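You operate a simulated robot arm through the tools that you are given. There is no shell and no other tool.

Carry out the task below with a simulated robot arm. There is one attempt and no reset: what you move stays moved.

Task
From the sealer bench, pack the element of the carton's lot and the dry pad, then fold the flaps shut.
Fine: the element stands in the cell toward the bench's end, the pad in the other; the plain flap goes down first, the printed flap over it. Set down upright: what you pick out.

It is judged by the outcome, as a careful person would: the job done as asked, and still so three seconds after it is handed in. It fails if anything else is knocked over, pushed out of place, dropped, spilled or broken. Flat cloth is picked up by pressing the open fingertips on it (5 to 10 N) and closing them slowly along it; thin cloth reads only 2 to 8 mm in the jaws.

Robot
A 7-joint arm with a two-finger parallel gripper, fixed in place. Base frame: the origin is on the floor under the middle of its stand, x ahead of it, y to its left, z up; the work surface is at about z = 0.86. Readings come in m, rad, newtons and seconds.
With the tool pointing down near the work surface it reaches from about 0.1 to 0.64 m from the base axis. Its first joint turns from -1.152 to 1.152 rad. Payload 1.57 kg.
Tool frame: the origin (TCP) lies between the finger pads and is the grasp point; the fingertips stand 0.03 m ahead of it; z points along the fingers, y is the line along which they close. Largest opening 0.08 m; finger width 0.017, thickness 0.012; the body of the gripper, 0.04 by 0.082 m, starts 0.08 m behind the TCP.
Orientation is that of the tool frame in the base frame, as a unit quaternion [w, x, y, z]. With the fingers straight down and closing along the base's y, the tool's x points along the base's -x, its y along +y and its z along -z.

Tools
- The arm moves only by the tool nudge_tool. Its argument "deltas" is a list of rows, each a list of 3 entries, a list of its own where there are three numbers: the shift along the base's x, y, z in m, then the turn, a rotation vector about the base's x, y, z in rad, then the closure, from 0 (fully open) to 1 (shut). In form: [[[dx, dy, dz], [wx, wy, wz], gripper], ...]. A call has 1 to 20 rows; each row is the pose to reach, as a shift and turn from the pose commanded when the call began. Each row takes 0.2 s and may step no farther than 0.05 m and 0.15 rad from the row before; otherwise, or with a gripper value out of range, the whole call is refused. Where a pose cannot be reached the arm comes as near as it can. A force on the tool above 40 N (or 10 N above the force at the start of the call, whichever is more), or a blocked arm, ends the call early, and 0.2 s more pass. The fingers move at their own pace (about 0.072 m/s each) and stop on an object; they squeeze with about 32 N. The grip force told is the motor's: it shows also when the fingers shut on nothing. Time passes only in rows, and 0.2 s behind the last, so rows that repeat a pose let the fingers close. The reply holds the time, the measured pose of the TCP, the force on the tool along the base axes, the opening and the grip force, in the units named above and with some noise, with the torque about the TCP (base axes, N m) and any sound that the robot's microphone picked up.
- Cameras (640 x 400 px; columns grow to the right, rows downward): "scene" is fixed at [0.0451, 0.4267, 1.4209]; the picture's right is [-0.85, -0.53, 0.00], its down [-0.32, 0.51, -0.80] and it looks along [0.42, -0.68, -0.60] (base axes); focal length 323 px, centre (320, 200). "wrist" rides on the gripper at [0.072, -0.007, -0.122] in the tool frame; the picture's right is [0.09, 1.00, 0.00], its down [-0.84, 0.08, -0.54] and it looks along [-0.54, 0.05, 0.84] (tool axes); focal length 238 px, centre (320, 200).
- get_image(camera): a new picture of that camera. It takes no simulated time.
- probe_pixels(camera, pixels): for up to 12 pixels [column, row] of the newest picture of that camera ("zoom" is the newest enlarged one), the place [x, y, z] in the base frame of the surface seen there, good to about 0.003 m. It takes no simulated time.
- inspect(camera, box): a new picture of the part [left, top, right, bottom] of that camera's present view, enlarged. It takes no simulated time.
- close_job(): hands the job in; it is judged then, once.

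Open the gripper and draw the arm clear of the work before you hand the job in, unless the task says otherwise.

The tools are called after ">>>" by a JSON object that holds its "name" and its "arguments". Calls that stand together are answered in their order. nudge_tool: Moves the arm, as the interface text tells. Its arguments: {"type":"object","properties":{"deltas":{"type":"array","items":{"type":"array"}}},"required":["deltas"]} The other tools are called the same way: get_image (camera) takes a picture; probe_pixels (camera, pixels) gives the place of the surface under pixels of a picture; inspect (camera, box) takes an enlarged picture of a part of a camera's view; close_job () hands the job in.

At the start:

```text
t: 0.0
ee_pos: [0.3601, -0.0254, 1.165]
orientation: [0.0, 0.0, 1.0, 0.0]
contact_force: [-0.3, 0.0, 0.7]
moment: [-0.02, 0.03, 0.0]
opening: 0.0801
gripper_force: 0.1
```

scene: 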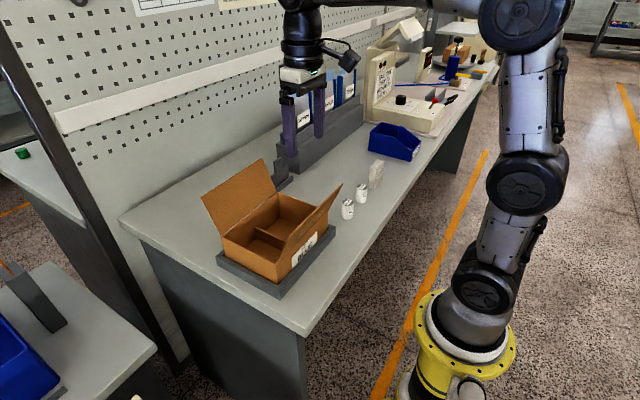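
wrist: 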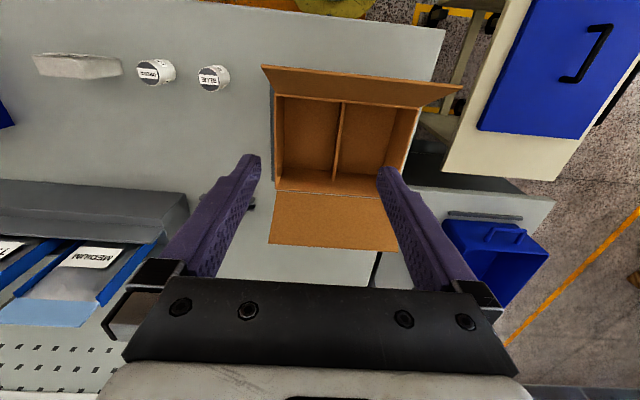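

The first pictures show the carton near scene (270,240), two white elements near (348,208) and (362,193), and a pale block near (377,172). I'll look closer at the labels and the items.

>>> {"name": "inspect", "arguments": {"camera": "scene", "box": [190, 140, 400, 300]}}

>>> {"name": "inspect", "arguments": {"camera": "scene", "box": [270, 10, 510, 170]}}

>>> {"name": "inspect", "arguments": {"camera": "wrist", "box": [0, 30, 260, 190]}}

>>> {"name": "inspect", "arguments": {"camera": "wrist", "box": [0, 170, 200, 340]}}

```text
2.50 times, centred on (295, 220) of scene
```

zoom: 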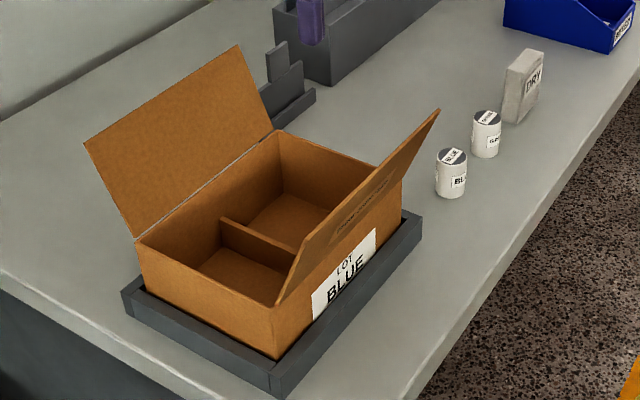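

```text
2.50 times, centred on (390, 90) of scene
```

zoom: 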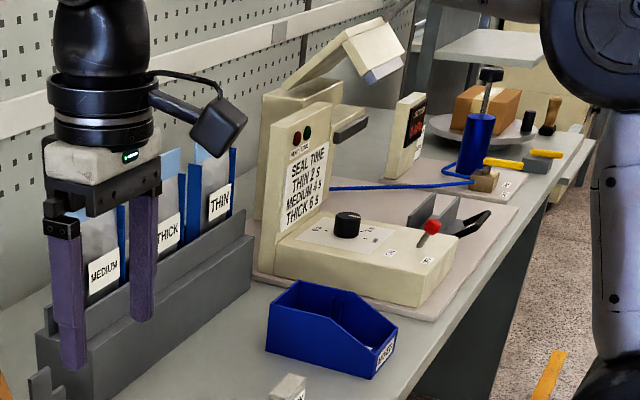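

```text
2.46 times, centred on (130, 110) of wrist
```

zoom: 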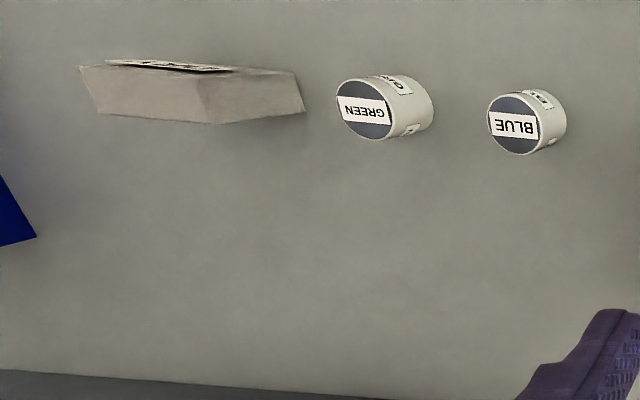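

```text
2.35 times, centred on (100, 255) of wrist
```

zoom: 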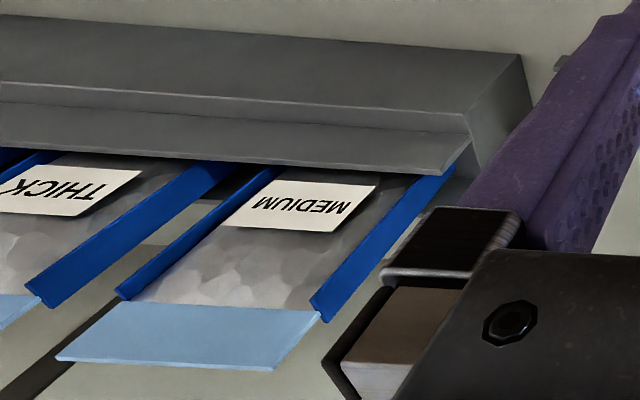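

The lot label reads BLUE, so I want the BLUE element (scene zoom 450,172) and the DRY pad (zoom 522,85). I'll zoom in on the carton flaps, pad and bin for prints and dimensions.

>>> {"name": "inspect", "arguments": {"camera": "scene", "box": [270, 175, 350, 275]}}

>>> {"name": "inspect", "arguments": {"camera": "scene", "box": [330, 120, 430, 220]}}

>>> {"name": "inspect", "arguments": {"camera": "wrist", "box": [250, 55, 470, 255]}}

>>> {"name": "probe_pixels", "arguments": {"camera": "scene", "pixels": [[202, 193], [262, 160], [278, 192], [222, 236], [280, 263], [312, 245], [341, 185], [270, 236], [245, 250], [276, 298], [335, 236], [218, 264]]}}

>>> {"name": "probe_pixels", "arguments": {"camera": "wrist", "pixels": [[283, 97], [341, 103], [416, 108], [278, 180], [404, 190], [275, 192], [398, 250], [269, 243], [264, 66], [460, 86], [310, 140], [370, 140]]}}

```text
4.00 times, centred on (310, 225) of scene
```

zoom: 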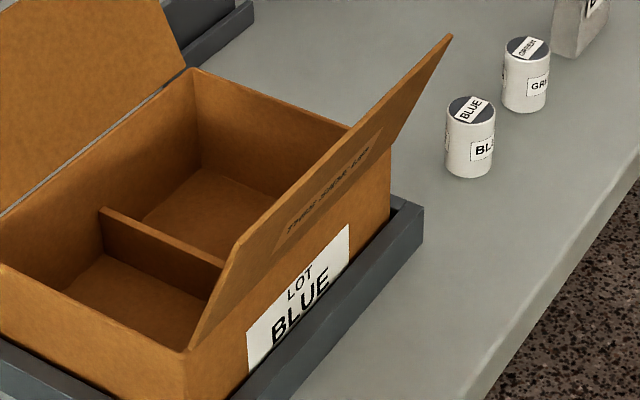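

```text
4.00 times, centred on (380, 170) of scene
```

zoom: 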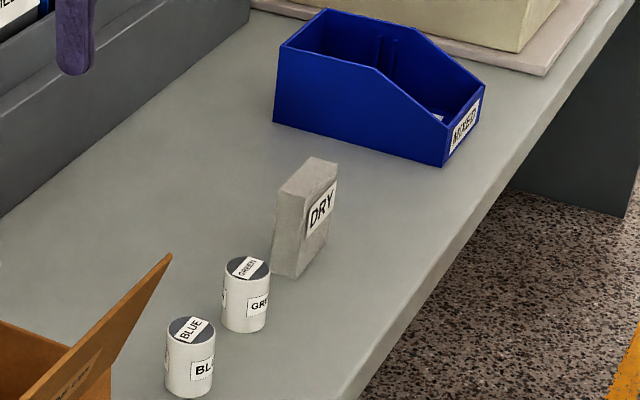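

```text
2.00 times, centred on (360, 155) of wrist
```

zoom: 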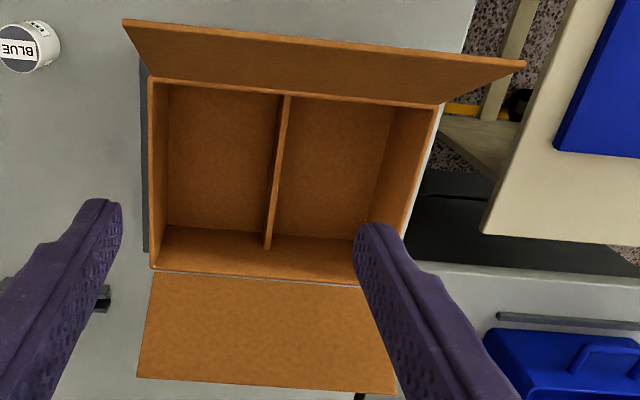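

```text
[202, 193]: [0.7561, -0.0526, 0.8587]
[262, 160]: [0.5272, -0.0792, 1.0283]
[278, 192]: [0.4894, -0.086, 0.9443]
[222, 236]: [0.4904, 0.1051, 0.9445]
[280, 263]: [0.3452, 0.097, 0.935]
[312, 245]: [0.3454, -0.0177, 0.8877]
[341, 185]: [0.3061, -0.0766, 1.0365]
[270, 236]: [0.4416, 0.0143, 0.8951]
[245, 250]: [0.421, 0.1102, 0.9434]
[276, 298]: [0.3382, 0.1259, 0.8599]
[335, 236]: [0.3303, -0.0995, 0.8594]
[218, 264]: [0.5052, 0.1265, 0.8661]
```

```text
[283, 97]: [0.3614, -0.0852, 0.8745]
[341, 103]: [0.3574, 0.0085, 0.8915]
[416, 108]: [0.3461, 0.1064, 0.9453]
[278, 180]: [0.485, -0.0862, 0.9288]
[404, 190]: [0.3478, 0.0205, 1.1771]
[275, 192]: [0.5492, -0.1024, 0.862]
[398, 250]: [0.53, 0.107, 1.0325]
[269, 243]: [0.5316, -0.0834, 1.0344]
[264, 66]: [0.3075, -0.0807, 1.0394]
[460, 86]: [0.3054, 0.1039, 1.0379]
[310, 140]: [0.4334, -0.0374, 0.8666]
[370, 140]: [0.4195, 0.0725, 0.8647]
```

The near flap (outer face printed at scene zoom ~330,185) hinges at x≈0.345, the far flap hinges at x≈0.49. Next I measure the elements, pad, divider and tray.

>>> {"name": "inspect", "arguments": {"camera": "scene", "box": [335, 150, 395, 225]}}

>>> {"name": "probe_pixels", "arguments": {"camera": "scene", "pixels": [[348, 201], [343, 202], [354, 201], [347, 216], [342, 213], [353, 215], [361, 187], [361, 200], [356, 198], [367, 198]]}}

>>> {"name": "probe_pixels", "arguments": {"camera": "wrist", "pixels": [[35, 57], [82, 56], [88, 78], [42, 74], [120, 72], [60, 66], [212, 78], [202, 70], [218, 66], [155, 72], [147, 66], [160, 64]]}}

>>> {"name": "probe_pixels", "arguments": {"camera": "wrist", "pixels": [[344, 104], [342, 125], [338, 150], [334, 176], [341, 170], [300, 175], [385, 175], [410, 150], [275, 130], [277, 92]]}}

```text
5.33 times, centred on (365, 188) of scene
```

zoom: 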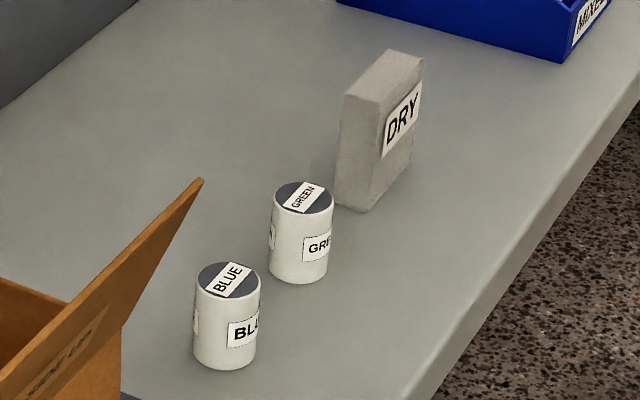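

```text
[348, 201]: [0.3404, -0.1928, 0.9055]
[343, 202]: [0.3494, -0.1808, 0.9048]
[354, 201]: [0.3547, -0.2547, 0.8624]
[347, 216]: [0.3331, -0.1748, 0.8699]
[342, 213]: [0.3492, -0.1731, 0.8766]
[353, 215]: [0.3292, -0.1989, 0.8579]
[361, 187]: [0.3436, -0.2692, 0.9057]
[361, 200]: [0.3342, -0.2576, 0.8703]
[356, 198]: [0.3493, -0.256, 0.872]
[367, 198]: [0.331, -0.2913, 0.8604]
```

```text
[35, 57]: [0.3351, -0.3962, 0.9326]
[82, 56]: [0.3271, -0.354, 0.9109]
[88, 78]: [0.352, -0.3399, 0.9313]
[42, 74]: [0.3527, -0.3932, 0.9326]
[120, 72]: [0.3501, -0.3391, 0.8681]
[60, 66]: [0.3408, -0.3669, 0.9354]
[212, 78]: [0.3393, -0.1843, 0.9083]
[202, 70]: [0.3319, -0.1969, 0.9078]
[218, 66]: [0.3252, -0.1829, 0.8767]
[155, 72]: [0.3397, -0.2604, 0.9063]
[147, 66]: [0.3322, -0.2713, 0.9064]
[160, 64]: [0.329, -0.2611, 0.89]
```

```text
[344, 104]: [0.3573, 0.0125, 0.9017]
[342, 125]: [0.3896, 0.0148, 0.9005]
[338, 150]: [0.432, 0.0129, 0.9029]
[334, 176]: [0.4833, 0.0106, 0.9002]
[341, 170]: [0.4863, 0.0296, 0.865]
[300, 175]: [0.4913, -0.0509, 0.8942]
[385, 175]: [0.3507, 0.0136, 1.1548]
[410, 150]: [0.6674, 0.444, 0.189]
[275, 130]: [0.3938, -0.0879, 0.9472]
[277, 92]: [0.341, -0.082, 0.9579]
```

BLUE stands at about (0.340,-0.188) with top z≈0.907, GREEN at (0.340,-0.262), pad at (0.342,-0.367) with top z≈0.933. I check the surroundings (bin, rack, stand behind the carton) before moving.

>>> {"name": "inspect", "arguments": {"camera": "scene", "box": [230, 100, 330, 200]}}

>>> {"name": "probe_pixels", "arguments": {"camera": "scene", "pixels": [[280, 160], [288, 170], [276, 178], [300, 170], [375, 125], [420, 150], [390, 160], [403, 131], [300, 145], [150, 200], [122, 220], [308, 335]]}}

>>> {"name": "inspect", "arguments": {"camera": "scene", "box": [285, 195, 345, 275]}}

```text
4.00 times, centred on (280, 150) of scene
```

zoom: 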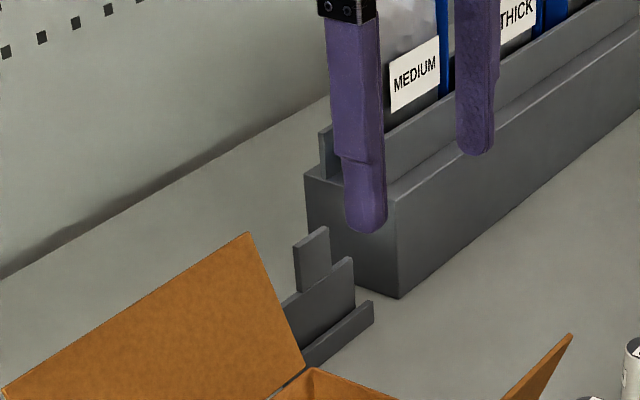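

```text
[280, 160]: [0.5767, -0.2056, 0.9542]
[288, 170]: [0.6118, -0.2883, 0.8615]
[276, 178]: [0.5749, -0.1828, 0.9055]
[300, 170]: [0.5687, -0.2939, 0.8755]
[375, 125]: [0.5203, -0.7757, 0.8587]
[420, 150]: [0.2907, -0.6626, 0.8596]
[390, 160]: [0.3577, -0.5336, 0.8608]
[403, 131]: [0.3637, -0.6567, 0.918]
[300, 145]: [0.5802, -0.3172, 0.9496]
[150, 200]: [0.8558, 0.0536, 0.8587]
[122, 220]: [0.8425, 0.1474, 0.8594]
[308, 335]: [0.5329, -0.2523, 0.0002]
```

```text
5.00 times, centred on (315, 235) of scene
```

zoom: 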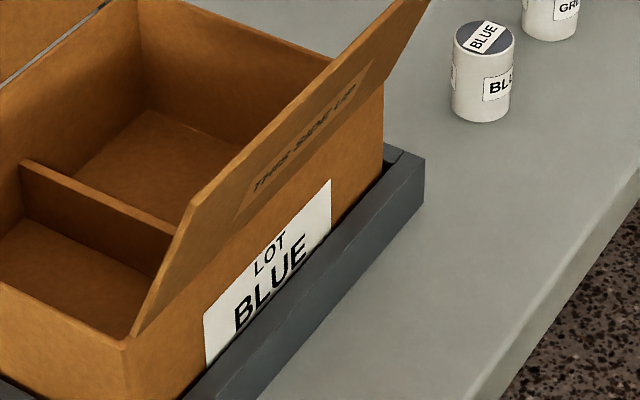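

The near flap reads "THIS SIDE UP" (printed) and the far one is plain; so the far flap goes down first. I now turn the tool -90° about z (fingers to close along x) while moving over the BLUE element at a safe height.

>>> {"name": "nudge_tool", "arguments": {"deltas": [[[-0.0018, -0.0148, 0], [0, 0, -0.1428], 0], [[-0.0036, -0.0296, 0], [0, 0, -0.2856], 0], [[-0.0054, -0.0444, 0], [0, 0, -0.4284], 0], [[-0.0072, -0.0592, 0], [0, 0, -0.5712], 0], [[-0.009, -0.074, 0], [0, 0, -0.714], 0], [[-0.0108, -0.0888, 0], [0, 0, -0.8568], 0], [[-0.0126, -0.1036, 0], [0, 0, -0.9996], 0], [[-0.0144, -0.1184, 0], [0, 0, -1.1424], 0], [[-0.0162, -0.1332, 0], [0, 0, -1.2852], 0], [[-0.018, -0.148, 0], [0, 0, -1.428], 0], [[-0.02, -0.1626, 0], [0, 0, -1.5708], 0], [[-0.02, -0.1626, 0], [0, 0, -1.5708], 0]]}}

>>> {"name": "get_image", "arguments": {"camera": "wrist"}}

>>> {"name": "get_image", "arguments": {"camera": "scene"}}

```text
t: 2.6
ee_pos: [0.3393, -0.1899, 1.1645]
orientation: [0.0, 0.708, 0.706, 0.0]
contact_force: [0.2, -0.4, 0.2]
moment: [0.0, 0.01, -0.01]
opening: 0.08
gripper_force: 0.1
```

```text
taken
```

wrist: 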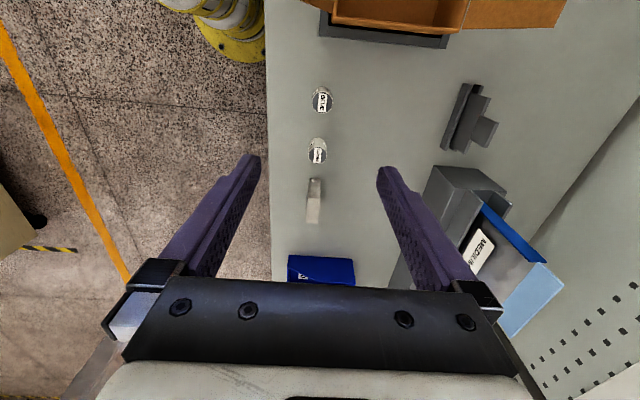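

```text
taken
```

scene: 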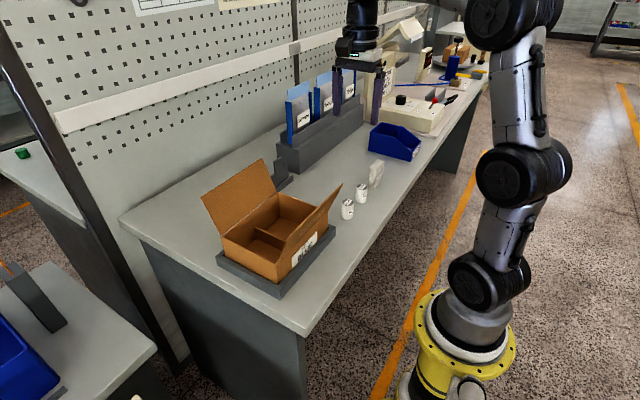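

The wrist view now shows BLUE at (322,100), GREEN at (318,152), pad at (315,200), and a small stand at (468,118) off to the side of the carton. I probe these for exact positions.

>>> {"name": "probe_pixels", "arguments": {"camera": "wrist", "pixels": [[322, 103], [314, 103], [331, 103], [318, 155], [309, 155], [327, 155], [310, 186], [320, 186], [311, 222], [321, 215], [465, 90], [470, 150]]}}

>>> {"name": "inspect", "arguments": {"camera": "wrist", "box": [270, 70, 370, 240]}}

>>> {"name": "inspect", "arguments": {"camera": "wrist", "box": [270, 0, 510, 160]}}

```text
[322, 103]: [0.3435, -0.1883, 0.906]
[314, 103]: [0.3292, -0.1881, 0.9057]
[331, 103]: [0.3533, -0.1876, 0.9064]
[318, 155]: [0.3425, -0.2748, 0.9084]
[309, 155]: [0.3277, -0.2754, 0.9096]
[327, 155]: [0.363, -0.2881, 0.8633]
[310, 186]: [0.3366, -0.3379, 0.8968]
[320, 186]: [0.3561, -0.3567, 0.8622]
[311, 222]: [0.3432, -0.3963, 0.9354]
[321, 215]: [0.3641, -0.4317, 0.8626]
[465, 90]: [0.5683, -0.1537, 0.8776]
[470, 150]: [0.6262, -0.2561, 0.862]
```

```text
2.35 times, centred on (320, 155) of wrist
```

zoom: 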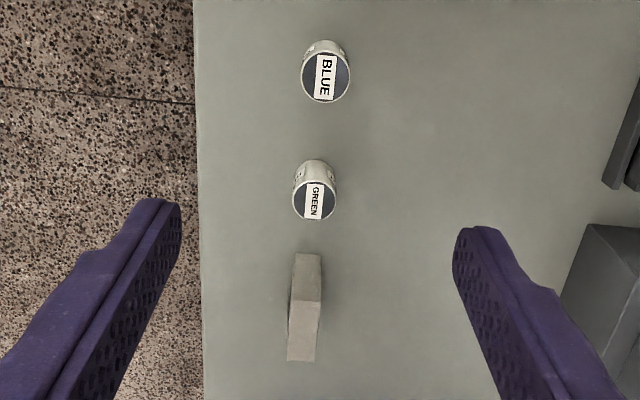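

```text
2.50 times, centred on (390, 80) of wrist
```

zoom: 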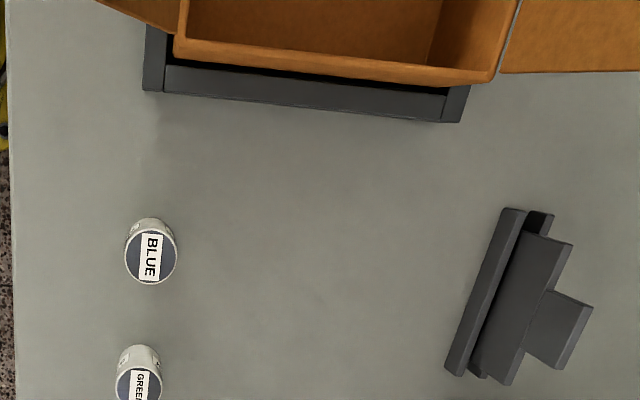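

BLUE's axis is at about (0.341,-0.187). At the present yaw the camera could come near the printed flap's edge (y≈-0.083), so I turn another -30° and descend to a hover above BLUE.

>>> {"name": "nudge_tool", "arguments": {"deltas": [[[0.001, 0.001, 0], [0, 0, -0.131], 0], [[0.001, 0.001, -0.03], [0, 0, -0.262], 0], [[0.001, 0.001, -0.07], [0, 0, -0.393], 0], [[0.001, 0.001, -0.11], [0, 0, -0.5236], 0], [[0.001, 0.001, -0.15], [0, 0, -0.5236], 0], [[0.001, 0.001, -0.18], [0, 0, -0.5236], 0], [[0.001, 0.001, -0.18], [0, 0, -0.5236], 0]]}}

>>> {"name": "get_image", "arguments": {"camera": "wrist"}}

>>> {"name": "get_image", "arguments": {"camera": "scene"}}

```text
t: 4.2
ee_pos: [0.3399, -0.1892, 0.9849]
orientation: [0.0, 0.866, 0.501, 0.0]
contact_force: [-0.1, 0.1, 0.9]
moment: [-0.01, 0.05, 0.04]
opening: 0.0801
gripper_force: 0.1
```

```text
taken
```

wrist: 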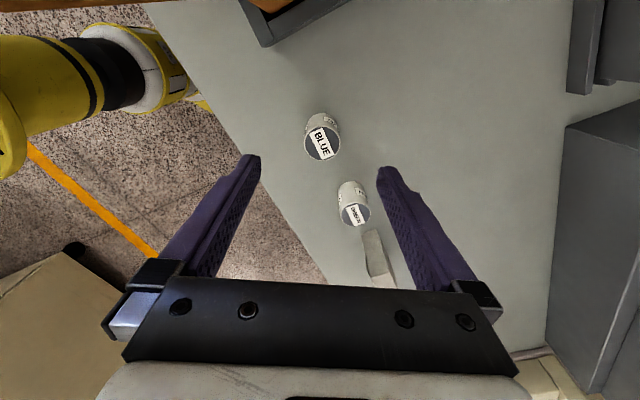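

```text
taken
```

scene: 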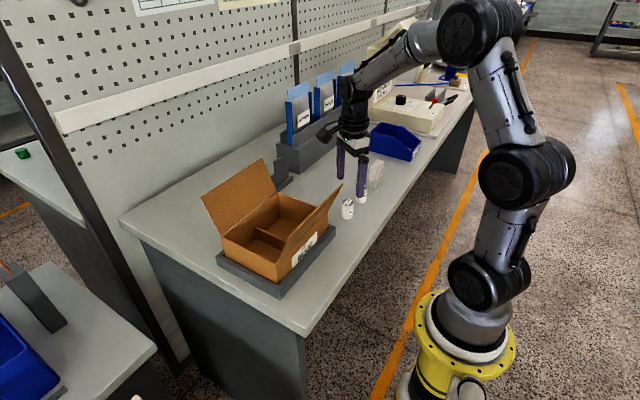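

The gripper hovers over BLUE (wrist 322,143) with GREEN at (355,212) clear. I probe BLUE's top once more and inspect for side clearance before descending.

>>> {"name": "probe_pixels", "arguments": {"camera": "wrist", "pixels": [[321, 143], [306, 143], [338, 143], [322, 128], [322, 159], [355, 214], [340, 212], [370, 214]]}}

>>> {"name": "inspect", "arguments": {"camera": "wrist", "box": [230, 90, 420, 290]}}

>>> {"name": "inspect", "arguments": {"camera": "scene", "box": [290, 80, 430, 230]}}

```text
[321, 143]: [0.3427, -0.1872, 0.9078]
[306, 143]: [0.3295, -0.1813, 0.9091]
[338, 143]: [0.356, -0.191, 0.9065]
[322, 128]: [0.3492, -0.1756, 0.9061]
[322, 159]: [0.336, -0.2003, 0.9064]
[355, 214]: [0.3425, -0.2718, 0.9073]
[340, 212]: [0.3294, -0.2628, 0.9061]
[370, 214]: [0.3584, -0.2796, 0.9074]
```

```text
2.00 times, centred on (325, 190) of wrist
```

zoom: 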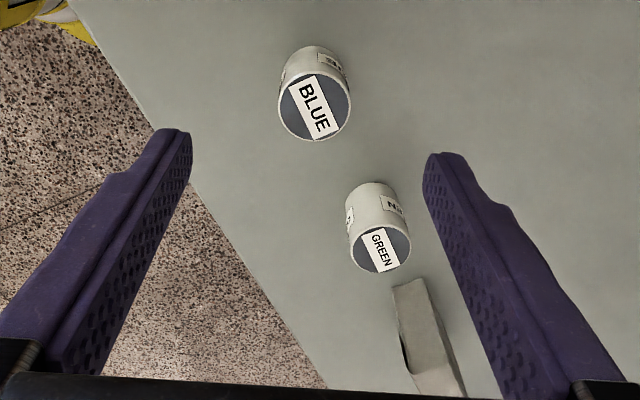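

```text
2.67 times, centred on (360, 155) of scene
```

zoom: 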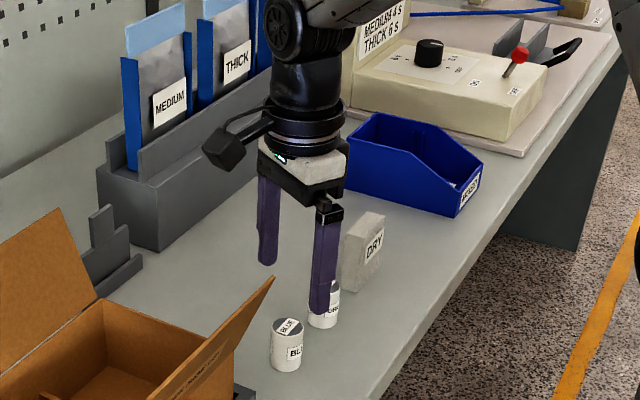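

BLUE's centre reads (0.3427,-0.187) and nothing is in the fingers' way, so I descend straight down to z≈0.896 with open fingers.

>>> {"name": "nudge_tool", "arguments": {"deltas": [[[0.002, 0.001, -0.03], [0, 0, 0], 0], [[0.002, 0.001, -0.06], [0, 0, 0], 0], [[0.002, 0.001, -0.08], [0, 0, 0], 0], [[0.002, 0.001, -0.089], [0, 0, 0], 0], [[0.002, 0.001, -0.089], [0, 0, 0], 0]]}}

>>> {"name": "get_image", "arguments": {"camera": "wrist"}}

>>> {"name": "inspect", "arguments": {"camera": "scene", "box": [290, 110, 430, 260]}}

```text
t: 5.4
ee_pos: [0.3438, -0.1877, 0.8956]
orientation: [0.0, 0.867, 0.499, 0.001]
contact_force: [0.2, 0.0, 0.3]
moment: [-0.01, -0.01, 0.01]
opening: 0.0802
gripper_force: 0.1
```

```text
taken
```

wrist: 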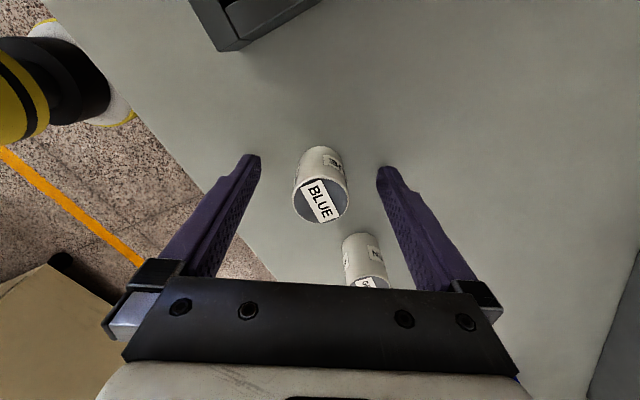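

```text
2.67 times, centred on (360, 185) of scene
```

zoom: 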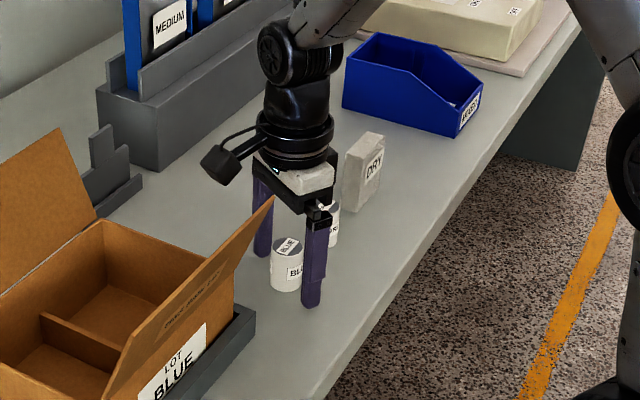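

The fingers straddle BLUE (wrist 322,190) with GREEN outside them. I close on it gradually.

>>> {"name": "nudge_tool", "arguments": {"deltas": [[[0, 0, 0], [0, 0, 0], 0.2], [[0, 0, 0], [0, 0, 0], 0.4], [[0, 0, 0], [0, 0, 0], 0.55], [[0, 0, 0], [0, 0, 0], 0.7], [[0, 0, 0], [0, 0, 0], 0.85], [[0, 0, 0], [0, 0, 0], 1.0], [[0, 0, 0], [0, 0, 0], 1.0]]}}

>>> {"name": "get_image", "arguments": {"camera": "wrist"}}

```text
t: 7.0
ee_pos: [0.343, -0.1867, 0.896]
orientation: [0.0, 0.866, 0.5, 0.0]
contact_force: [-0.3, 0.6, 0.6]
moment: [-0.01, 0.0, -0.04]
opening: 0.0304
gripper_force: 32.3
```

```text
taken
```

wrist: 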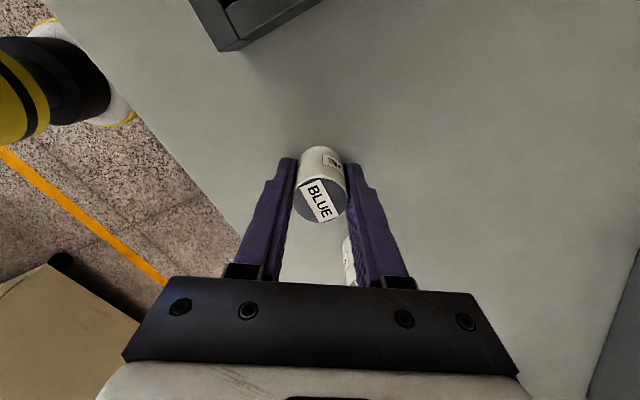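

Grip holds at 0.0304 m and 32 N. I lift straight up to z≈1.12, then carry it over the carton's +y cell (the bench-end side) while turning back +30°.

>>> {"name": "nudge_tool", "arguments": {"deltas": [[[0, 0, 0.02], [0, 0, 0], 1], [[0, 0, 0.06], [0, 0, 0], 1], [[0, 0, 0.1], [0, 0, 0], 1], [[0, 0, 0.145], [0, 0, 0], 1], [[0, 0, 0.19], [0, 0, 0], 1], [[0, 0, 0.224], [0, 0, 0], 1], [[0.009, 0.031, 0.224], [0, 0, 0.065], 1], [[0.018, 0.062, 0.224], [0, 0, 0.131], 1], [[0.028, 0.093, 0.224], [0, 0, 0.196], 1], [[0.037, 0.124, 0.224], [0, 0, 0.262], 1], [[0.047, 0.155, 0.224], [0, 0, 0.327], 1], [[0.056, 0.186, 0.224], [0, 0, 0.393], 1], [[0.066, 0.217, 0.224], [0, 0, 0.458], 1], [[0.075, 0.246, 0.224], [0, 0, 0.5236], 1], [[0.075, 0.246, 0.224], [0, 0, 0.5236], 1]]}}

>>> {"name": "get_image", "arguments": {"camera": "wrist"}}

>>> {"name": "get_image", "arguments": {"camera": "scene"}}

```text
t: 10.2
ee_pos: [0.418, 0.0598, 1.1181]
orientation: [-0.001, 0.706, 0.708, 0.001]
contact_force: [0.3, -0.6, 0.7]
moment: [0.01, -0.01, 0.0]
opening: 0.0001
gripper_force: 21.0
```

```text
taken
```

wrist: 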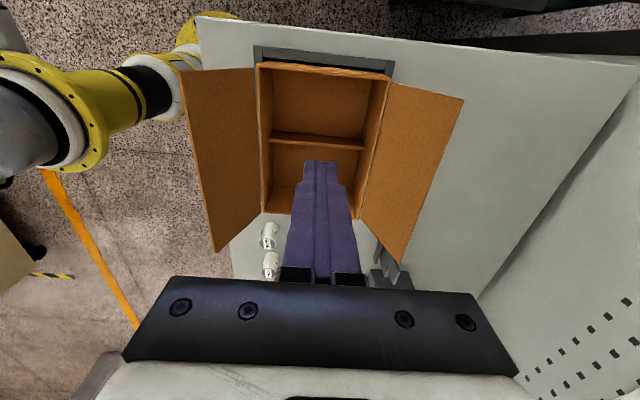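

```text
taken
```

scene: 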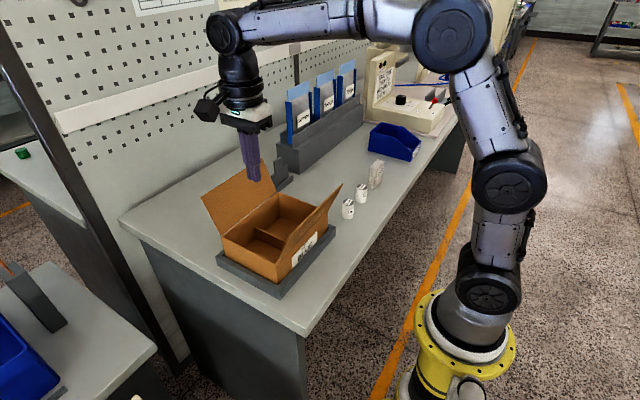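

The opening now reads 0.0001: BLUE slipped out of the fingers, and both elements still appear to stand at scene (348,208) and (362,193). I inspect closely before trying again.

>>> {"name": "inspect", "arguments": {"camera": "scene", "box": [335, 150, 395, 225]}}

>>> {"name": "inspect", "arguments": {"camera": "wrist", "box": [230, 200, 310, 290]}}

>>> {"name": "probe_pixels", "arguments": {"camera": "scene", "pixels": [[348, 201], [343, 203], [353, 202], [347, 217], [342, 214], [361, 187], [361, 200]]}}

```text
5.33 times, centred on (365, 188) of scene
```

zoom: 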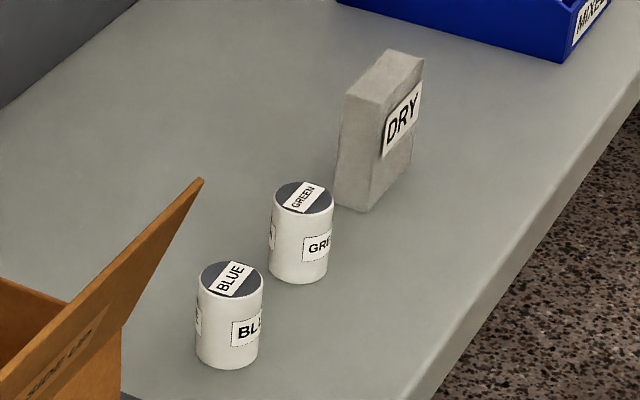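

```text
4.44 times, centred on (270, 245) of wrist
```

zoom: 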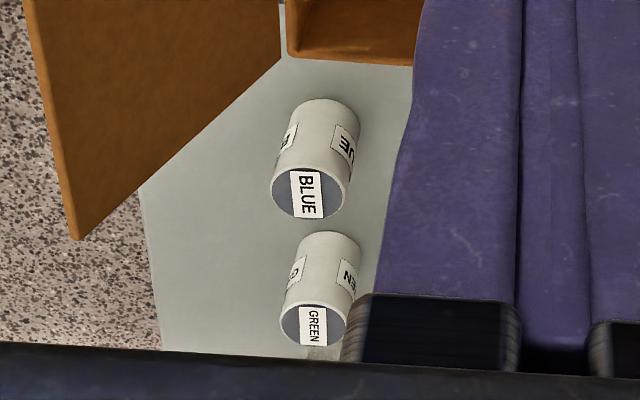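

```text
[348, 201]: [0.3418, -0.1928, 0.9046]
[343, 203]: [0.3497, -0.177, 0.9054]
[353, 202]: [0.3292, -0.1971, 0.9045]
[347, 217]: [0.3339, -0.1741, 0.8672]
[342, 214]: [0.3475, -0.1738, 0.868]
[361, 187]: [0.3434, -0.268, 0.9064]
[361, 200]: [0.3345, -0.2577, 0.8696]
```

BLUE stayed upright and only moved a millimetre or two, so it slid from the pads right as the lift began. I go back above it with the same yaw, open, and will lift much more slowly.

>>> {"name": "nudge_tool", "arguments": {"deltas": [[[-0.009, -0.031, 0], [0, 0, -0.065], 1], [[-0.018, -0.062, 0], [0, 0, -0.131], 1], [[-0.028, -0.093, 0], [0, 0, -0.196], 1], [[-0.037, -0.124, 0], [0, 0, -0.262], 1], [[-0.047, -0.155, 0], [0, 0, -0.327], 1], [[-0.056, -0.186, 0], [0, 0, -0.393], 0.5], [[-0.066, -0.217, 0], [0, 0, -0.458], 0], [[-0.075, -0.246, 0], [0, 0, -0.5236], 0], [[-0.075, -0.246, -0.04], [0, 0, -0.5236], 0], [[-0.075, -0.246, -0.08], [0, 0, -0.5236], 0], [[-0.075, -0.246, -0.12], [0, 0, -0.5236], 0], [[-0.075, -0.246, -0.14], [0, 0, -0.5236], 0], [[-0.075, -0.246, -0.14], [0, 0, -0.5236], 0]]}}

>>> {"name": "get_image", "arguments": {"camera": "wrist"}}

```text
t: 13.0
ee_pos: [0.3434, -0.1861, 0.9797]
orientation: [0.0, 0.866, 0.5, 0.0]
contact_force: [0.2, -0.3, 0.3]
moment: [-0.02, 0.0, 0.04]
opening: 0.08
gripper_force: 0.0
```

```text
taken
```

wrist: 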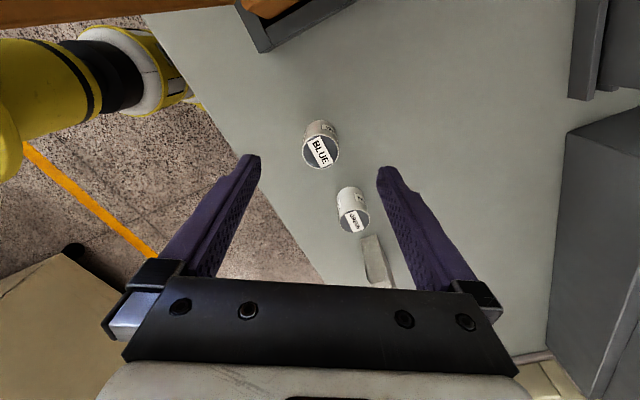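

The fingers are open over BLUE at wrist (321,150). I probe its top for the present centre.

>>> {"name": "probe_pixels", "arguments": {"camera": "wrist", "pixels": [[321, 151], [305, 151], [337, 151], [321, 136], [321, 166], [320, 123], [354, 222]]}}

>>> {"name": "inspect", "arguments": {"camera": "wrist", "box": [270, 100, 390, 250]}}

```text
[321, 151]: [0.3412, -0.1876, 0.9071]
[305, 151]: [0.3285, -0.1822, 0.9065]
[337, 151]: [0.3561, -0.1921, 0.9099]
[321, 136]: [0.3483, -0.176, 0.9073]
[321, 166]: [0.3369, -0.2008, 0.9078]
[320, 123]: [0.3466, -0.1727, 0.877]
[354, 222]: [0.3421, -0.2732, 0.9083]
```

```text
2.67 times, centred on (330, 175) of wrist
```

zoom: 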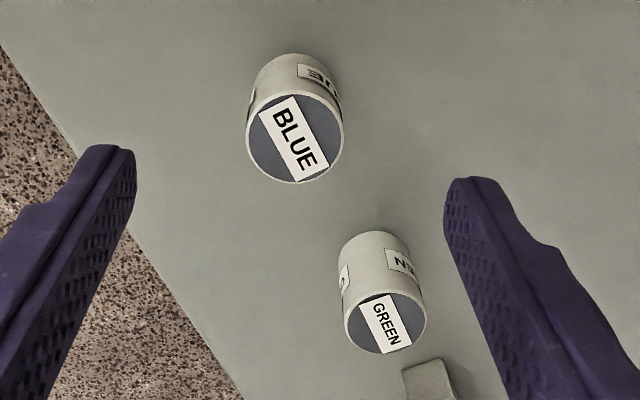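

BLUE's centre is about (0.342,-0.188). I descend a little lower this time (z≈0.893, tips ~3 mm off the bench) and close fully.

>>> {"name": "nudge_tool", "arguments": {"deltas": [[[-0.001, -0.002, -0.03], [0, 0, 0], 0], [[-0.001, -0.002, -0.06], [0, 0, 0], 0], [[-0.001, -0.002, -0.078], [0, 0, 0], 0], [[-0.001, -0.002, -0.0865], [0, 0, 0], 0], [[-0.001, -0.002, -0.0865], [0, 0, 0], 0], [[-0.001, -0.002, -0.0865], [0, 0, 0], 0.3], [[-0.001, -0.002, -0.0865], [0, 0, 0], 0.5], [[-0.001, -0.002, -0.0865], [0, 0, 0], 0.7], [[-0.001, -0.002, -0.0865], [0, 0, 0], 1], [[-0.001, -0.002, -0.0865], [0, 0, 0], 1], [[-0.001, -0.002, -0.0865], [0, 0, 0], 1], [[-0.001, -0.002, -0.0865], [0, 0, 0], 1]]}}

>>> {"name": "inspect", "arguments": {"camera": "wrist", "box": [230, 100, 410, 290]}}

>>> {"name": "inspect", "arguments": {"camera": "scene", "box": [310, 140, 400, 240]}}

```text
t: 15.6
ee_pos: [0.3431, -0.1893, 0.8926]
orientation: [0.001, 0.866, 0.5, 0.0]
contact_force: [-0.1, 0.4, 0.0]
moment: [0.03, 0.01, 0.0]
opening: 0.0308
gripper_force: 31.5
```

```text
2.11 times, centred on (320, 195) of wrist
```

zoom: 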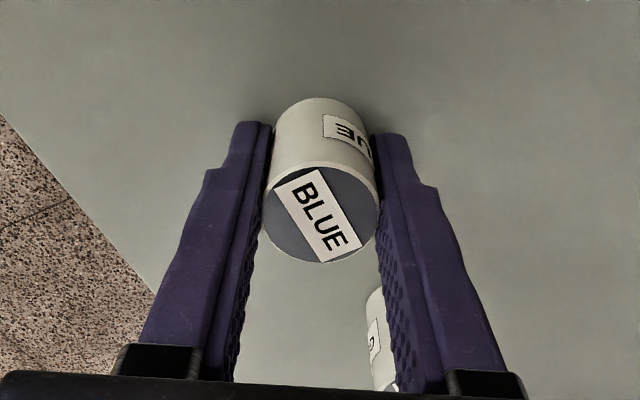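

```text
4.00 times, centred on (355, 190) of scene
```

zoom: 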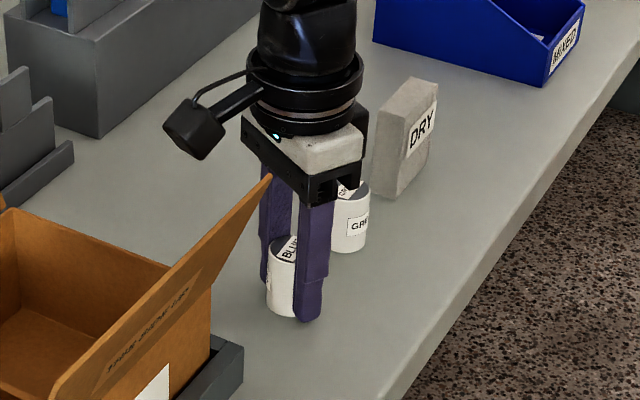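

The element sits centred between the pads (opening 0.0308, 31.5 N). I lift very gently, 1–2 mm per row, and watch force and opening.

>>> {"name": "nudge_tool", "arguments": {"deltas": [[[0, 0, 0.001], [0, 0, 0], 1], [[0, 0, 0.002], [0, 0, 0], 1], [[0, 0, 0.003], [0, 0, 0], 1], [[0, 0, 0.005], [0, 0, 0], 1], [[0, 0, 0.007], [0, 0, 0], 1], [[0, 0, 0.01], [0, 0, 0], 1], [[0, 0, 0.01], [0, 0, 0], 1]]}}

>>> {"name": "inspect", "arguments": {"camera": "scene", "box": [310, 140, 400, 240]}}

>>> {"name": "inspect", "arguments": {"camera": "wrist", "box": [230, 100, 410, 290]}}

```text
t: 17.2
ee_pos: [0.3418, -0.1874, 0.9048]
orientation: [0.0, 0.866, 0.501, 0.0]
contact_force: [0.1, -0.5, -0.3]
moment: [0.0, -0.01, 0.0]
opening: 0.0304
gripper_force: 31.2
```

```text
4.00 times, centred on (355, 190) of scene
```

zoom: 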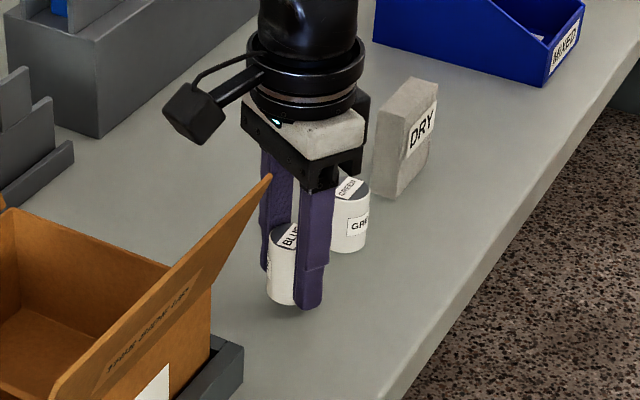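

```text
2.11 times, centred on (320, 195) of wrist
```

zoom: 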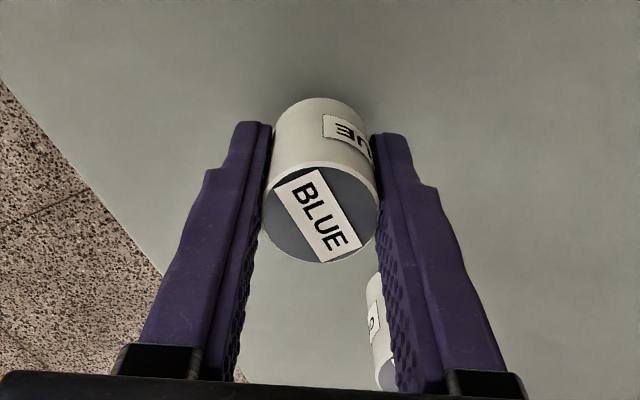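

BLUE rises with the fingers, unchanged relative to the pads (wrist zoom 320,215). I continue slowly in small steps and recheck.

>>> {"name": "nudge_tool", "arguments": {"deltas": [[[0, 0, 0.002], [0, 0, 0], 1], [[0, 0, 0.005], [0, 0, 0], 1], [[0, 0, 0.008], [0, 0, 0], 1], [[0, 0, 0.011], [0, 0, 0], 1], [[0, 0, 0.014], [0, 0, 0], 1], [[0, 0, 0.017], [0, 0, 0], 1], [[0, 0, 0.019], [0, 0, 0], 1], [[0, 0, 0.02], [0, 0, 0], 1], [[0, 0, 0.02], [0, 0, 0], 1]]}}

>>> {"name": "inspect", "arguments": {"camera": "wrist", "box": [230, 100, 410, 290]}}

>>> {"name": "inspect", "arguments": {"camera": "scene", "box": [310, 140, 400, 240]}}

```text
t: 19.2
ee_pos: [0.3425, -0.1896, 0.9222]
orientation: [0.0, 0.866, 0.5, 0.0]
contact_force: [0.0, 0.3, -0.5]
moment: [0.02, -0.01, 0.02]
opening: 0.0305
gripper_force: 32.2
```

```text
2.11 times, centred on (320, 195) of wrist
```

zoom: 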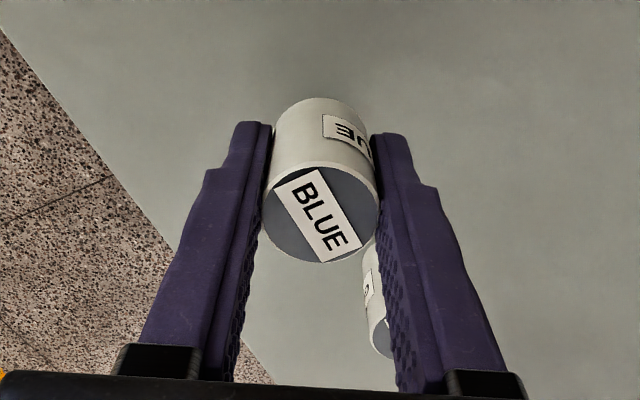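

```text
4.00 times, centred on (355, 190) of scene
```

zoom: 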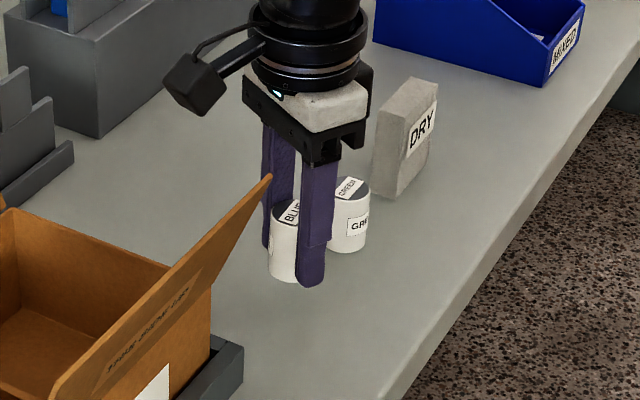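

Still no slip at z 0.922. I keep lifting with gentle acceleration to z≈1.02.

>>> {"name": "nudge_tool", "arguments": {"deltas": [[[0, 0, 0.003], [0, 0, 0], 1], [[0, 0, 0.007], [0, 0, 0], 1], [[0, 0, 0.012], [0, 0, 0], 1], [[0, 0, 0.018], [0, 0, 0], 1], [[0, 0, 0.025], [0, 0, 0], 1], [[0, 0, 0.032], [0, 0, 0], 1], [[0, 0, 0.039], [0, 0, 0], 1], [[0, 0, 0.046], [0, 0, 0], 1], [[0, 0, 0.053], [0, 0, 0], 1], [[0, 0, 0.06], [0, 0, 0], 1], [[0, 0, 0.067], [0, 0, 0], 1], [[0, 0, 0.074], [0, 0, 0], 1], [[0, 0, 0.081], [0, 0, 0], 1], [[0, 0, 0.087], [0, 0, 0], 1], [[0, 0, 0.092], [0, 0, 0], 1], [[0, 0, 0.095], [0, 0, 0], 1], [[0, 0, 0.0965], [0, 0, 0], 1], [[0, 0, 0.0965], [0, 0, 0], 1]]}}

>>> {"name": "inspect", "arguments": {"camera": "wrist", "box": [230, 100, 410, 290]}}

>>> {"name": "get_image", "arguments": {"camera": "scene"}}

```text
t: 23.0
ee_pos: [0.3427, -0.19, 1.0189]
orientation: [0.001, 0.866, 0.5, 0.0]
contact_force: [-0.1, -0.8, -0.7]
moment: [-0.02, 0.01, 0.0]
opening: 0.0305
gripper_force: 32.2
```

```text
2.11 times, centred on (320, 195) of wrist
```

zoom: 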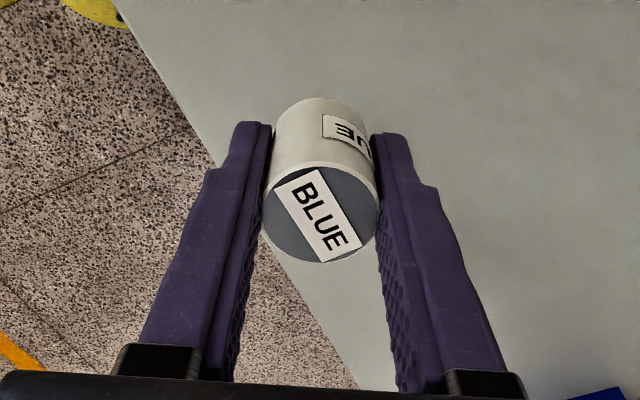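

```text
taken
```

scene: 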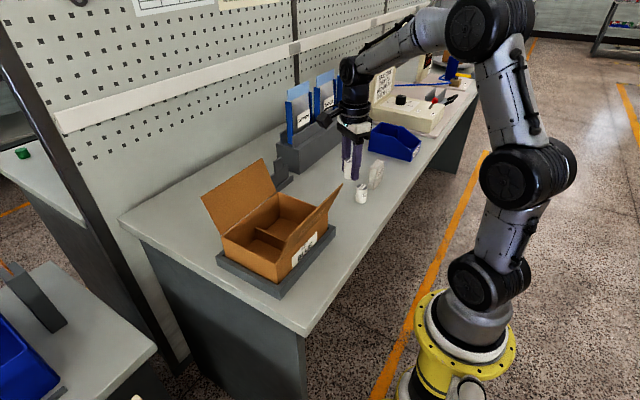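

Held firmly at z 1.02 (bottom of element ~0.986, above the carton rim 0.944). I carry it smoothly toward x≈0.418 first, turning back +30°, staying clear of the flap edge.

>>> {"name": "nudge_tool", "arguments": {"deltas": [[[0.002, 0.001, 0], [0, 0, 0.015], 1], [[0.005, 0.003, 0], [0, 0, 0.04], 1], [[0.009, 0.006, 0], [0, 0, 0.07], 1], [[0.014, 0.01, 0], [0, 0, 0.105], 1], [[0.02, 0.015, 0], [0, 0, 0.145], 1], [[0.026, 0.021, 0], [0, 0, 0.185], 1], [[0.032, 0.027, 0], [0, 0, 0.225], 1], [[0.038, 0.034, 0], [0, 0, 0.265], 1], [[0.044, 0.041, 0], [0, 0, 0.305], 1], [[0.05, 0.049, 0], [0, 0, 0.345], 1], [[0.056, 0.057, 0], [0, 0, 0.385], 1], [[0.062, 0.065, 0], [0, 0, 0.42], 1], [[0.067, 0.073, 0], [0, 0, 0.455], 1], [[0.071, 0.081, 0], [0, 0, 0.485], 1], [[0.074, 0.089, 0], [0, 0, 0.508], 1], [[0.076, 0.097, 0], [0, 0, 0.52], 1], [[0.076, 0.104, 0], [0, 0, 0.5236], 1], [[0.076, 0.109, 0], [0, 0, 0.5236], 1], [[0.076, 0.112, 0], [0, 0, 0.5236], 1], [[0.076, 0.112, 0], [0, 0, 0.5236], 1]]}}

>>> {"name": "get_image", "arguments": {"camera": "wrist"}}

>>> {"name": "get_image", "arguments": {"camera": "scene"}}

```text
t: 27.2
ee_pos: [0.4183, -0.0777, 1.0192]
orientation: [0.0, 0.708, 0.707, 0.001]
contact_force: [-0.2, -0.2, -0.6]
moment: [0.01, 0.0, -0.02]
opening: 0.0306
gripper_force: 31.9
```

```text
taken
```

wrist: 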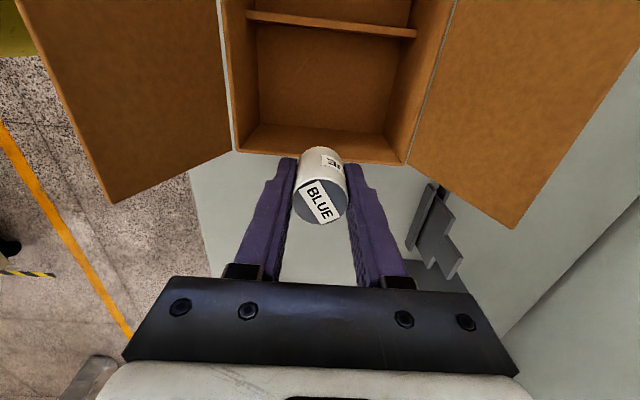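

```text
taken
```

scene: 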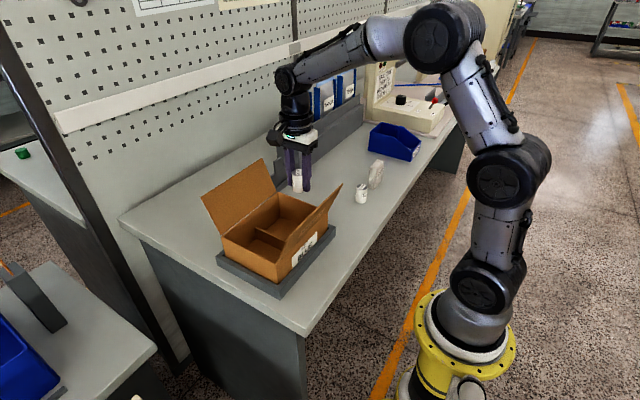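

BLUE still held, at the carton's -y edge between the flaps. I move on in +y over the bench-end cell (y≈0.061).

>>> {"name": "nudge_tool", "arguments": {"deltas": [[[0, 0.002, 0], [0, 0, 0], 1], [[0, 0.005, 0], [0, 0, 0], 1], [[0, 0.01, 0], [0, 0, 0], 1], [[0, 0.017, 0], [0, 0, 0], 1], [[0, 0.026, 0], [0, 0, 0], 1], [[0, 0.036, 0], [0, 0, 0], 1], [[0, 0.046, 0], [0, 0, 0], 1], [[0, 0.056, 0], [0, 0, 0], 1], [[0, 0.066, 0], [0, 0, 0], 1], [[0, 0.076, 0], [0, 0, 0], 1], [[0, 0.086, 0], [0, 0, 0], 1], [[0, 0.096, 0], [0, 0, 0], 1], [[0, 0.106, 0], [0, 0, 0], 1], [[0, 0.115, 0], [0, 0, 0], 1], [[0, 0.123, 0], [0, 0, 0], 1], [[0, 0.13, 0], [0, 0, 0], 1], [[0, 0.135, 0], [0, 0, 0], 1], [[0, 0.137, 0], [0, 0, 0], 1], [[0, 0.137, 0], [0, 0, 0], 1]]}}

>>> {"name": "get_image", "arguments": {"camera": "wrist"}}

>>> {"name": "inspect", "arguments": {"camera": "scene", "box": [190, 80, 370, 300]}}

```text
t: 31.2
ee_pos: [0.4192, 0.0594, 1.0203]
orientation: [0.0, 0.706, 0.708, 0.0]
contact_force: [0.7, -0.4, -0.6]
moment: [-0.02, 0.0, 0.01]
opening: 0.0304
gripper_force: 32.1
```

```text
taken
```

wrist: 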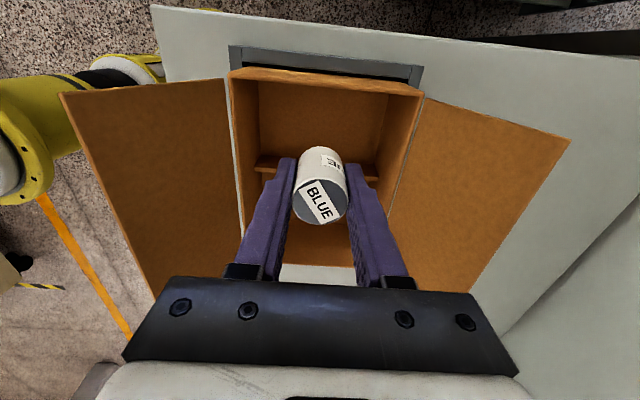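

```text
1.82 times, centred on (280, 190) of scene
```

zoom: 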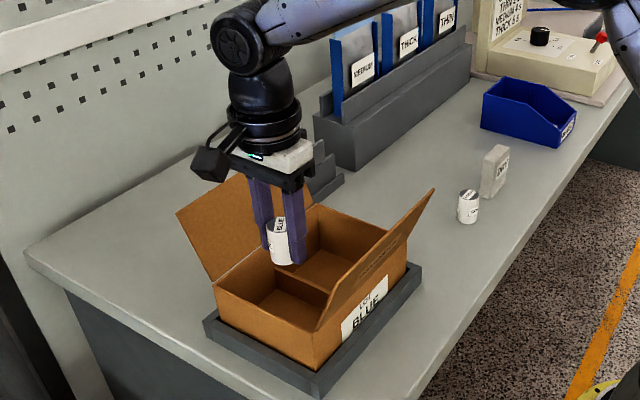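

BLUE is over the middle of the bench-end cell, between the wall and divider. I lower it smoothly to just above the carton floor.

>>> {"name": "nudge_tool", "arguments": {"deltas": [[[0, 0, -0.002], [0, 0, 0], 1], [[0, 0, -0.006], [0, 0, 0], 1], [[0, 0, -0.012], [0, 0, 0], 1], [[0, 0, -0.02], [0, 0, 0], 1], [[0, 0, -0.028], [0, 0, 0], 1], [[0, 0, -0.036], [0, 0, 0], 1], [[0, 0, -0.044], [0, 0, 0], 1], [[0, 0, -0.052], [0, 0, 0], 1], [[0, 0, -0.06], [0, 0, 0], 1], [[0, 0, -0.068], [0, 0, 0], 1], [[0, 0, -0.076], [0, 0, 0], 1], [[0, 0, -0.084], [0, 0, 0], 1], [[0, 0, -0.092], [0, 0, 0], 1], [[0, 0, -0.1], [0, 0, 0], 1], [[0, 0, -0.106], [0, 0, 0], 1], [[0, 0, -0.111], [0, 0, 0], 1], [[0, 0, -0.114], [0, 0, 0], 1], [[0, 0, -0.114], [0, 0, 0], 1]]}}

>>> {"name": "get_image", "arguments": {"camera": "wrist"}}

>>> {"name": "inspect", "arguments": {"camera": "scene", "box": [190, 130, 370, 310]}}

```text
t: 35.0
ee_pos: [0.4179, 0.0591, 0.9069]
orientation: [0.0, 0.706, 0.708, 0.0]
contact_force: [0.5, 0.4, 0.3]
moment: [0.0, 0.0, 0.01]
opening: 0.0309
gripper_force: 32.4
```

```text
taken
```

wrist: 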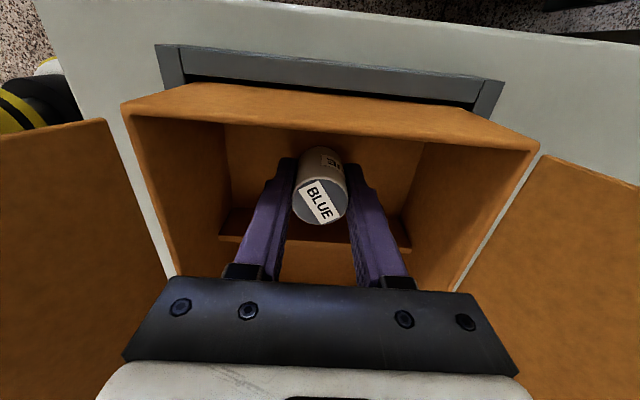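

```text
2.22 times, centred on (280, 220) of scene
```

zoom: 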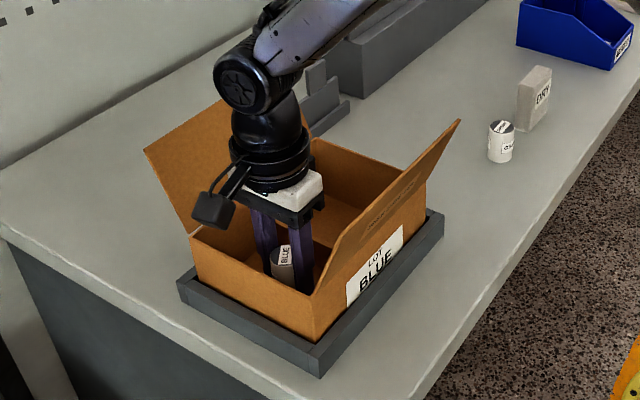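

No contact yet at z 0.907. I ease down in 1 mm rows watching the vertical force.

>>> {"name": "nudge_tool", "arguments": {"deltas": [[[0, 0, -0.001], [0, 0, 0], 1], [[0, 0, -0.002], [0, 0, 0], 1], [[0, 0, -0.003], [0, 0, 0], 1], [[0, 0, -0.004], [0, 0, 0], 1], [[0, 0, -0.005], [0, 0, 0], 1], [[0, 0, -0.005], [0, 0, 0], 1]]}}

```text
t: 36.4
ee_pos: [0.4186, 0.0601, 0.9015]
orientation: [-0.001, 0.707, 0.707, 0.0]
contact_force: [0.3, -0.3, 0.1]
moment: [-0.01, -0.02, 0.0]
opening: 0.0305
gripper_force: 31.7
```

Force is still near zero at z 0.9015, so I ease down a bit more.

>>> {"name": "nudge_tool", "arguments": {"deltas": [[[0, 0, -0.001], [0, 0, 0], 1], [[0, 0, -0.002], [0, 0, 0], 1], [[0, 0, -0.002], [0, 0, 0], 1]]}}

```text
t: 37.2
ee_pos: [0.4176, 0.0615, 0.9002]
orientation: [0.001, 0.707, 0.707, 0.0]
contact_force: [-0.8, 1.4, -0.3]
moment: [-0.02, 0.02, 0.02]
opening: 0.0303
gripper_force: 32.1
```

Still no clear contact (z 0.900). I go another 2 mm in half-millimetre steps.

>>> {"name": "nudge_tool", "arguments": {"deltas": [[[0, 0, -0.0005], [0, 0, 0], 1], [[0, 0, -0.001], [0, 0, 0], 1], [[0, 0, -0.0015], [0, 0, 0], 1], [[0, 0, -0.0015], [0, 0, 0], 1]]}}

```text
t: 38.2
ee_pos: [0.4187, 0.0604, 0.8985]
orientation: [0.0, 0.707, 0.707, 0.0]
contact_force: [-1.1, -0.2, -0.7]
moment: [0.01, -0.02, 0.02]
opening: 0.0305
gripper_force: 32.4
```

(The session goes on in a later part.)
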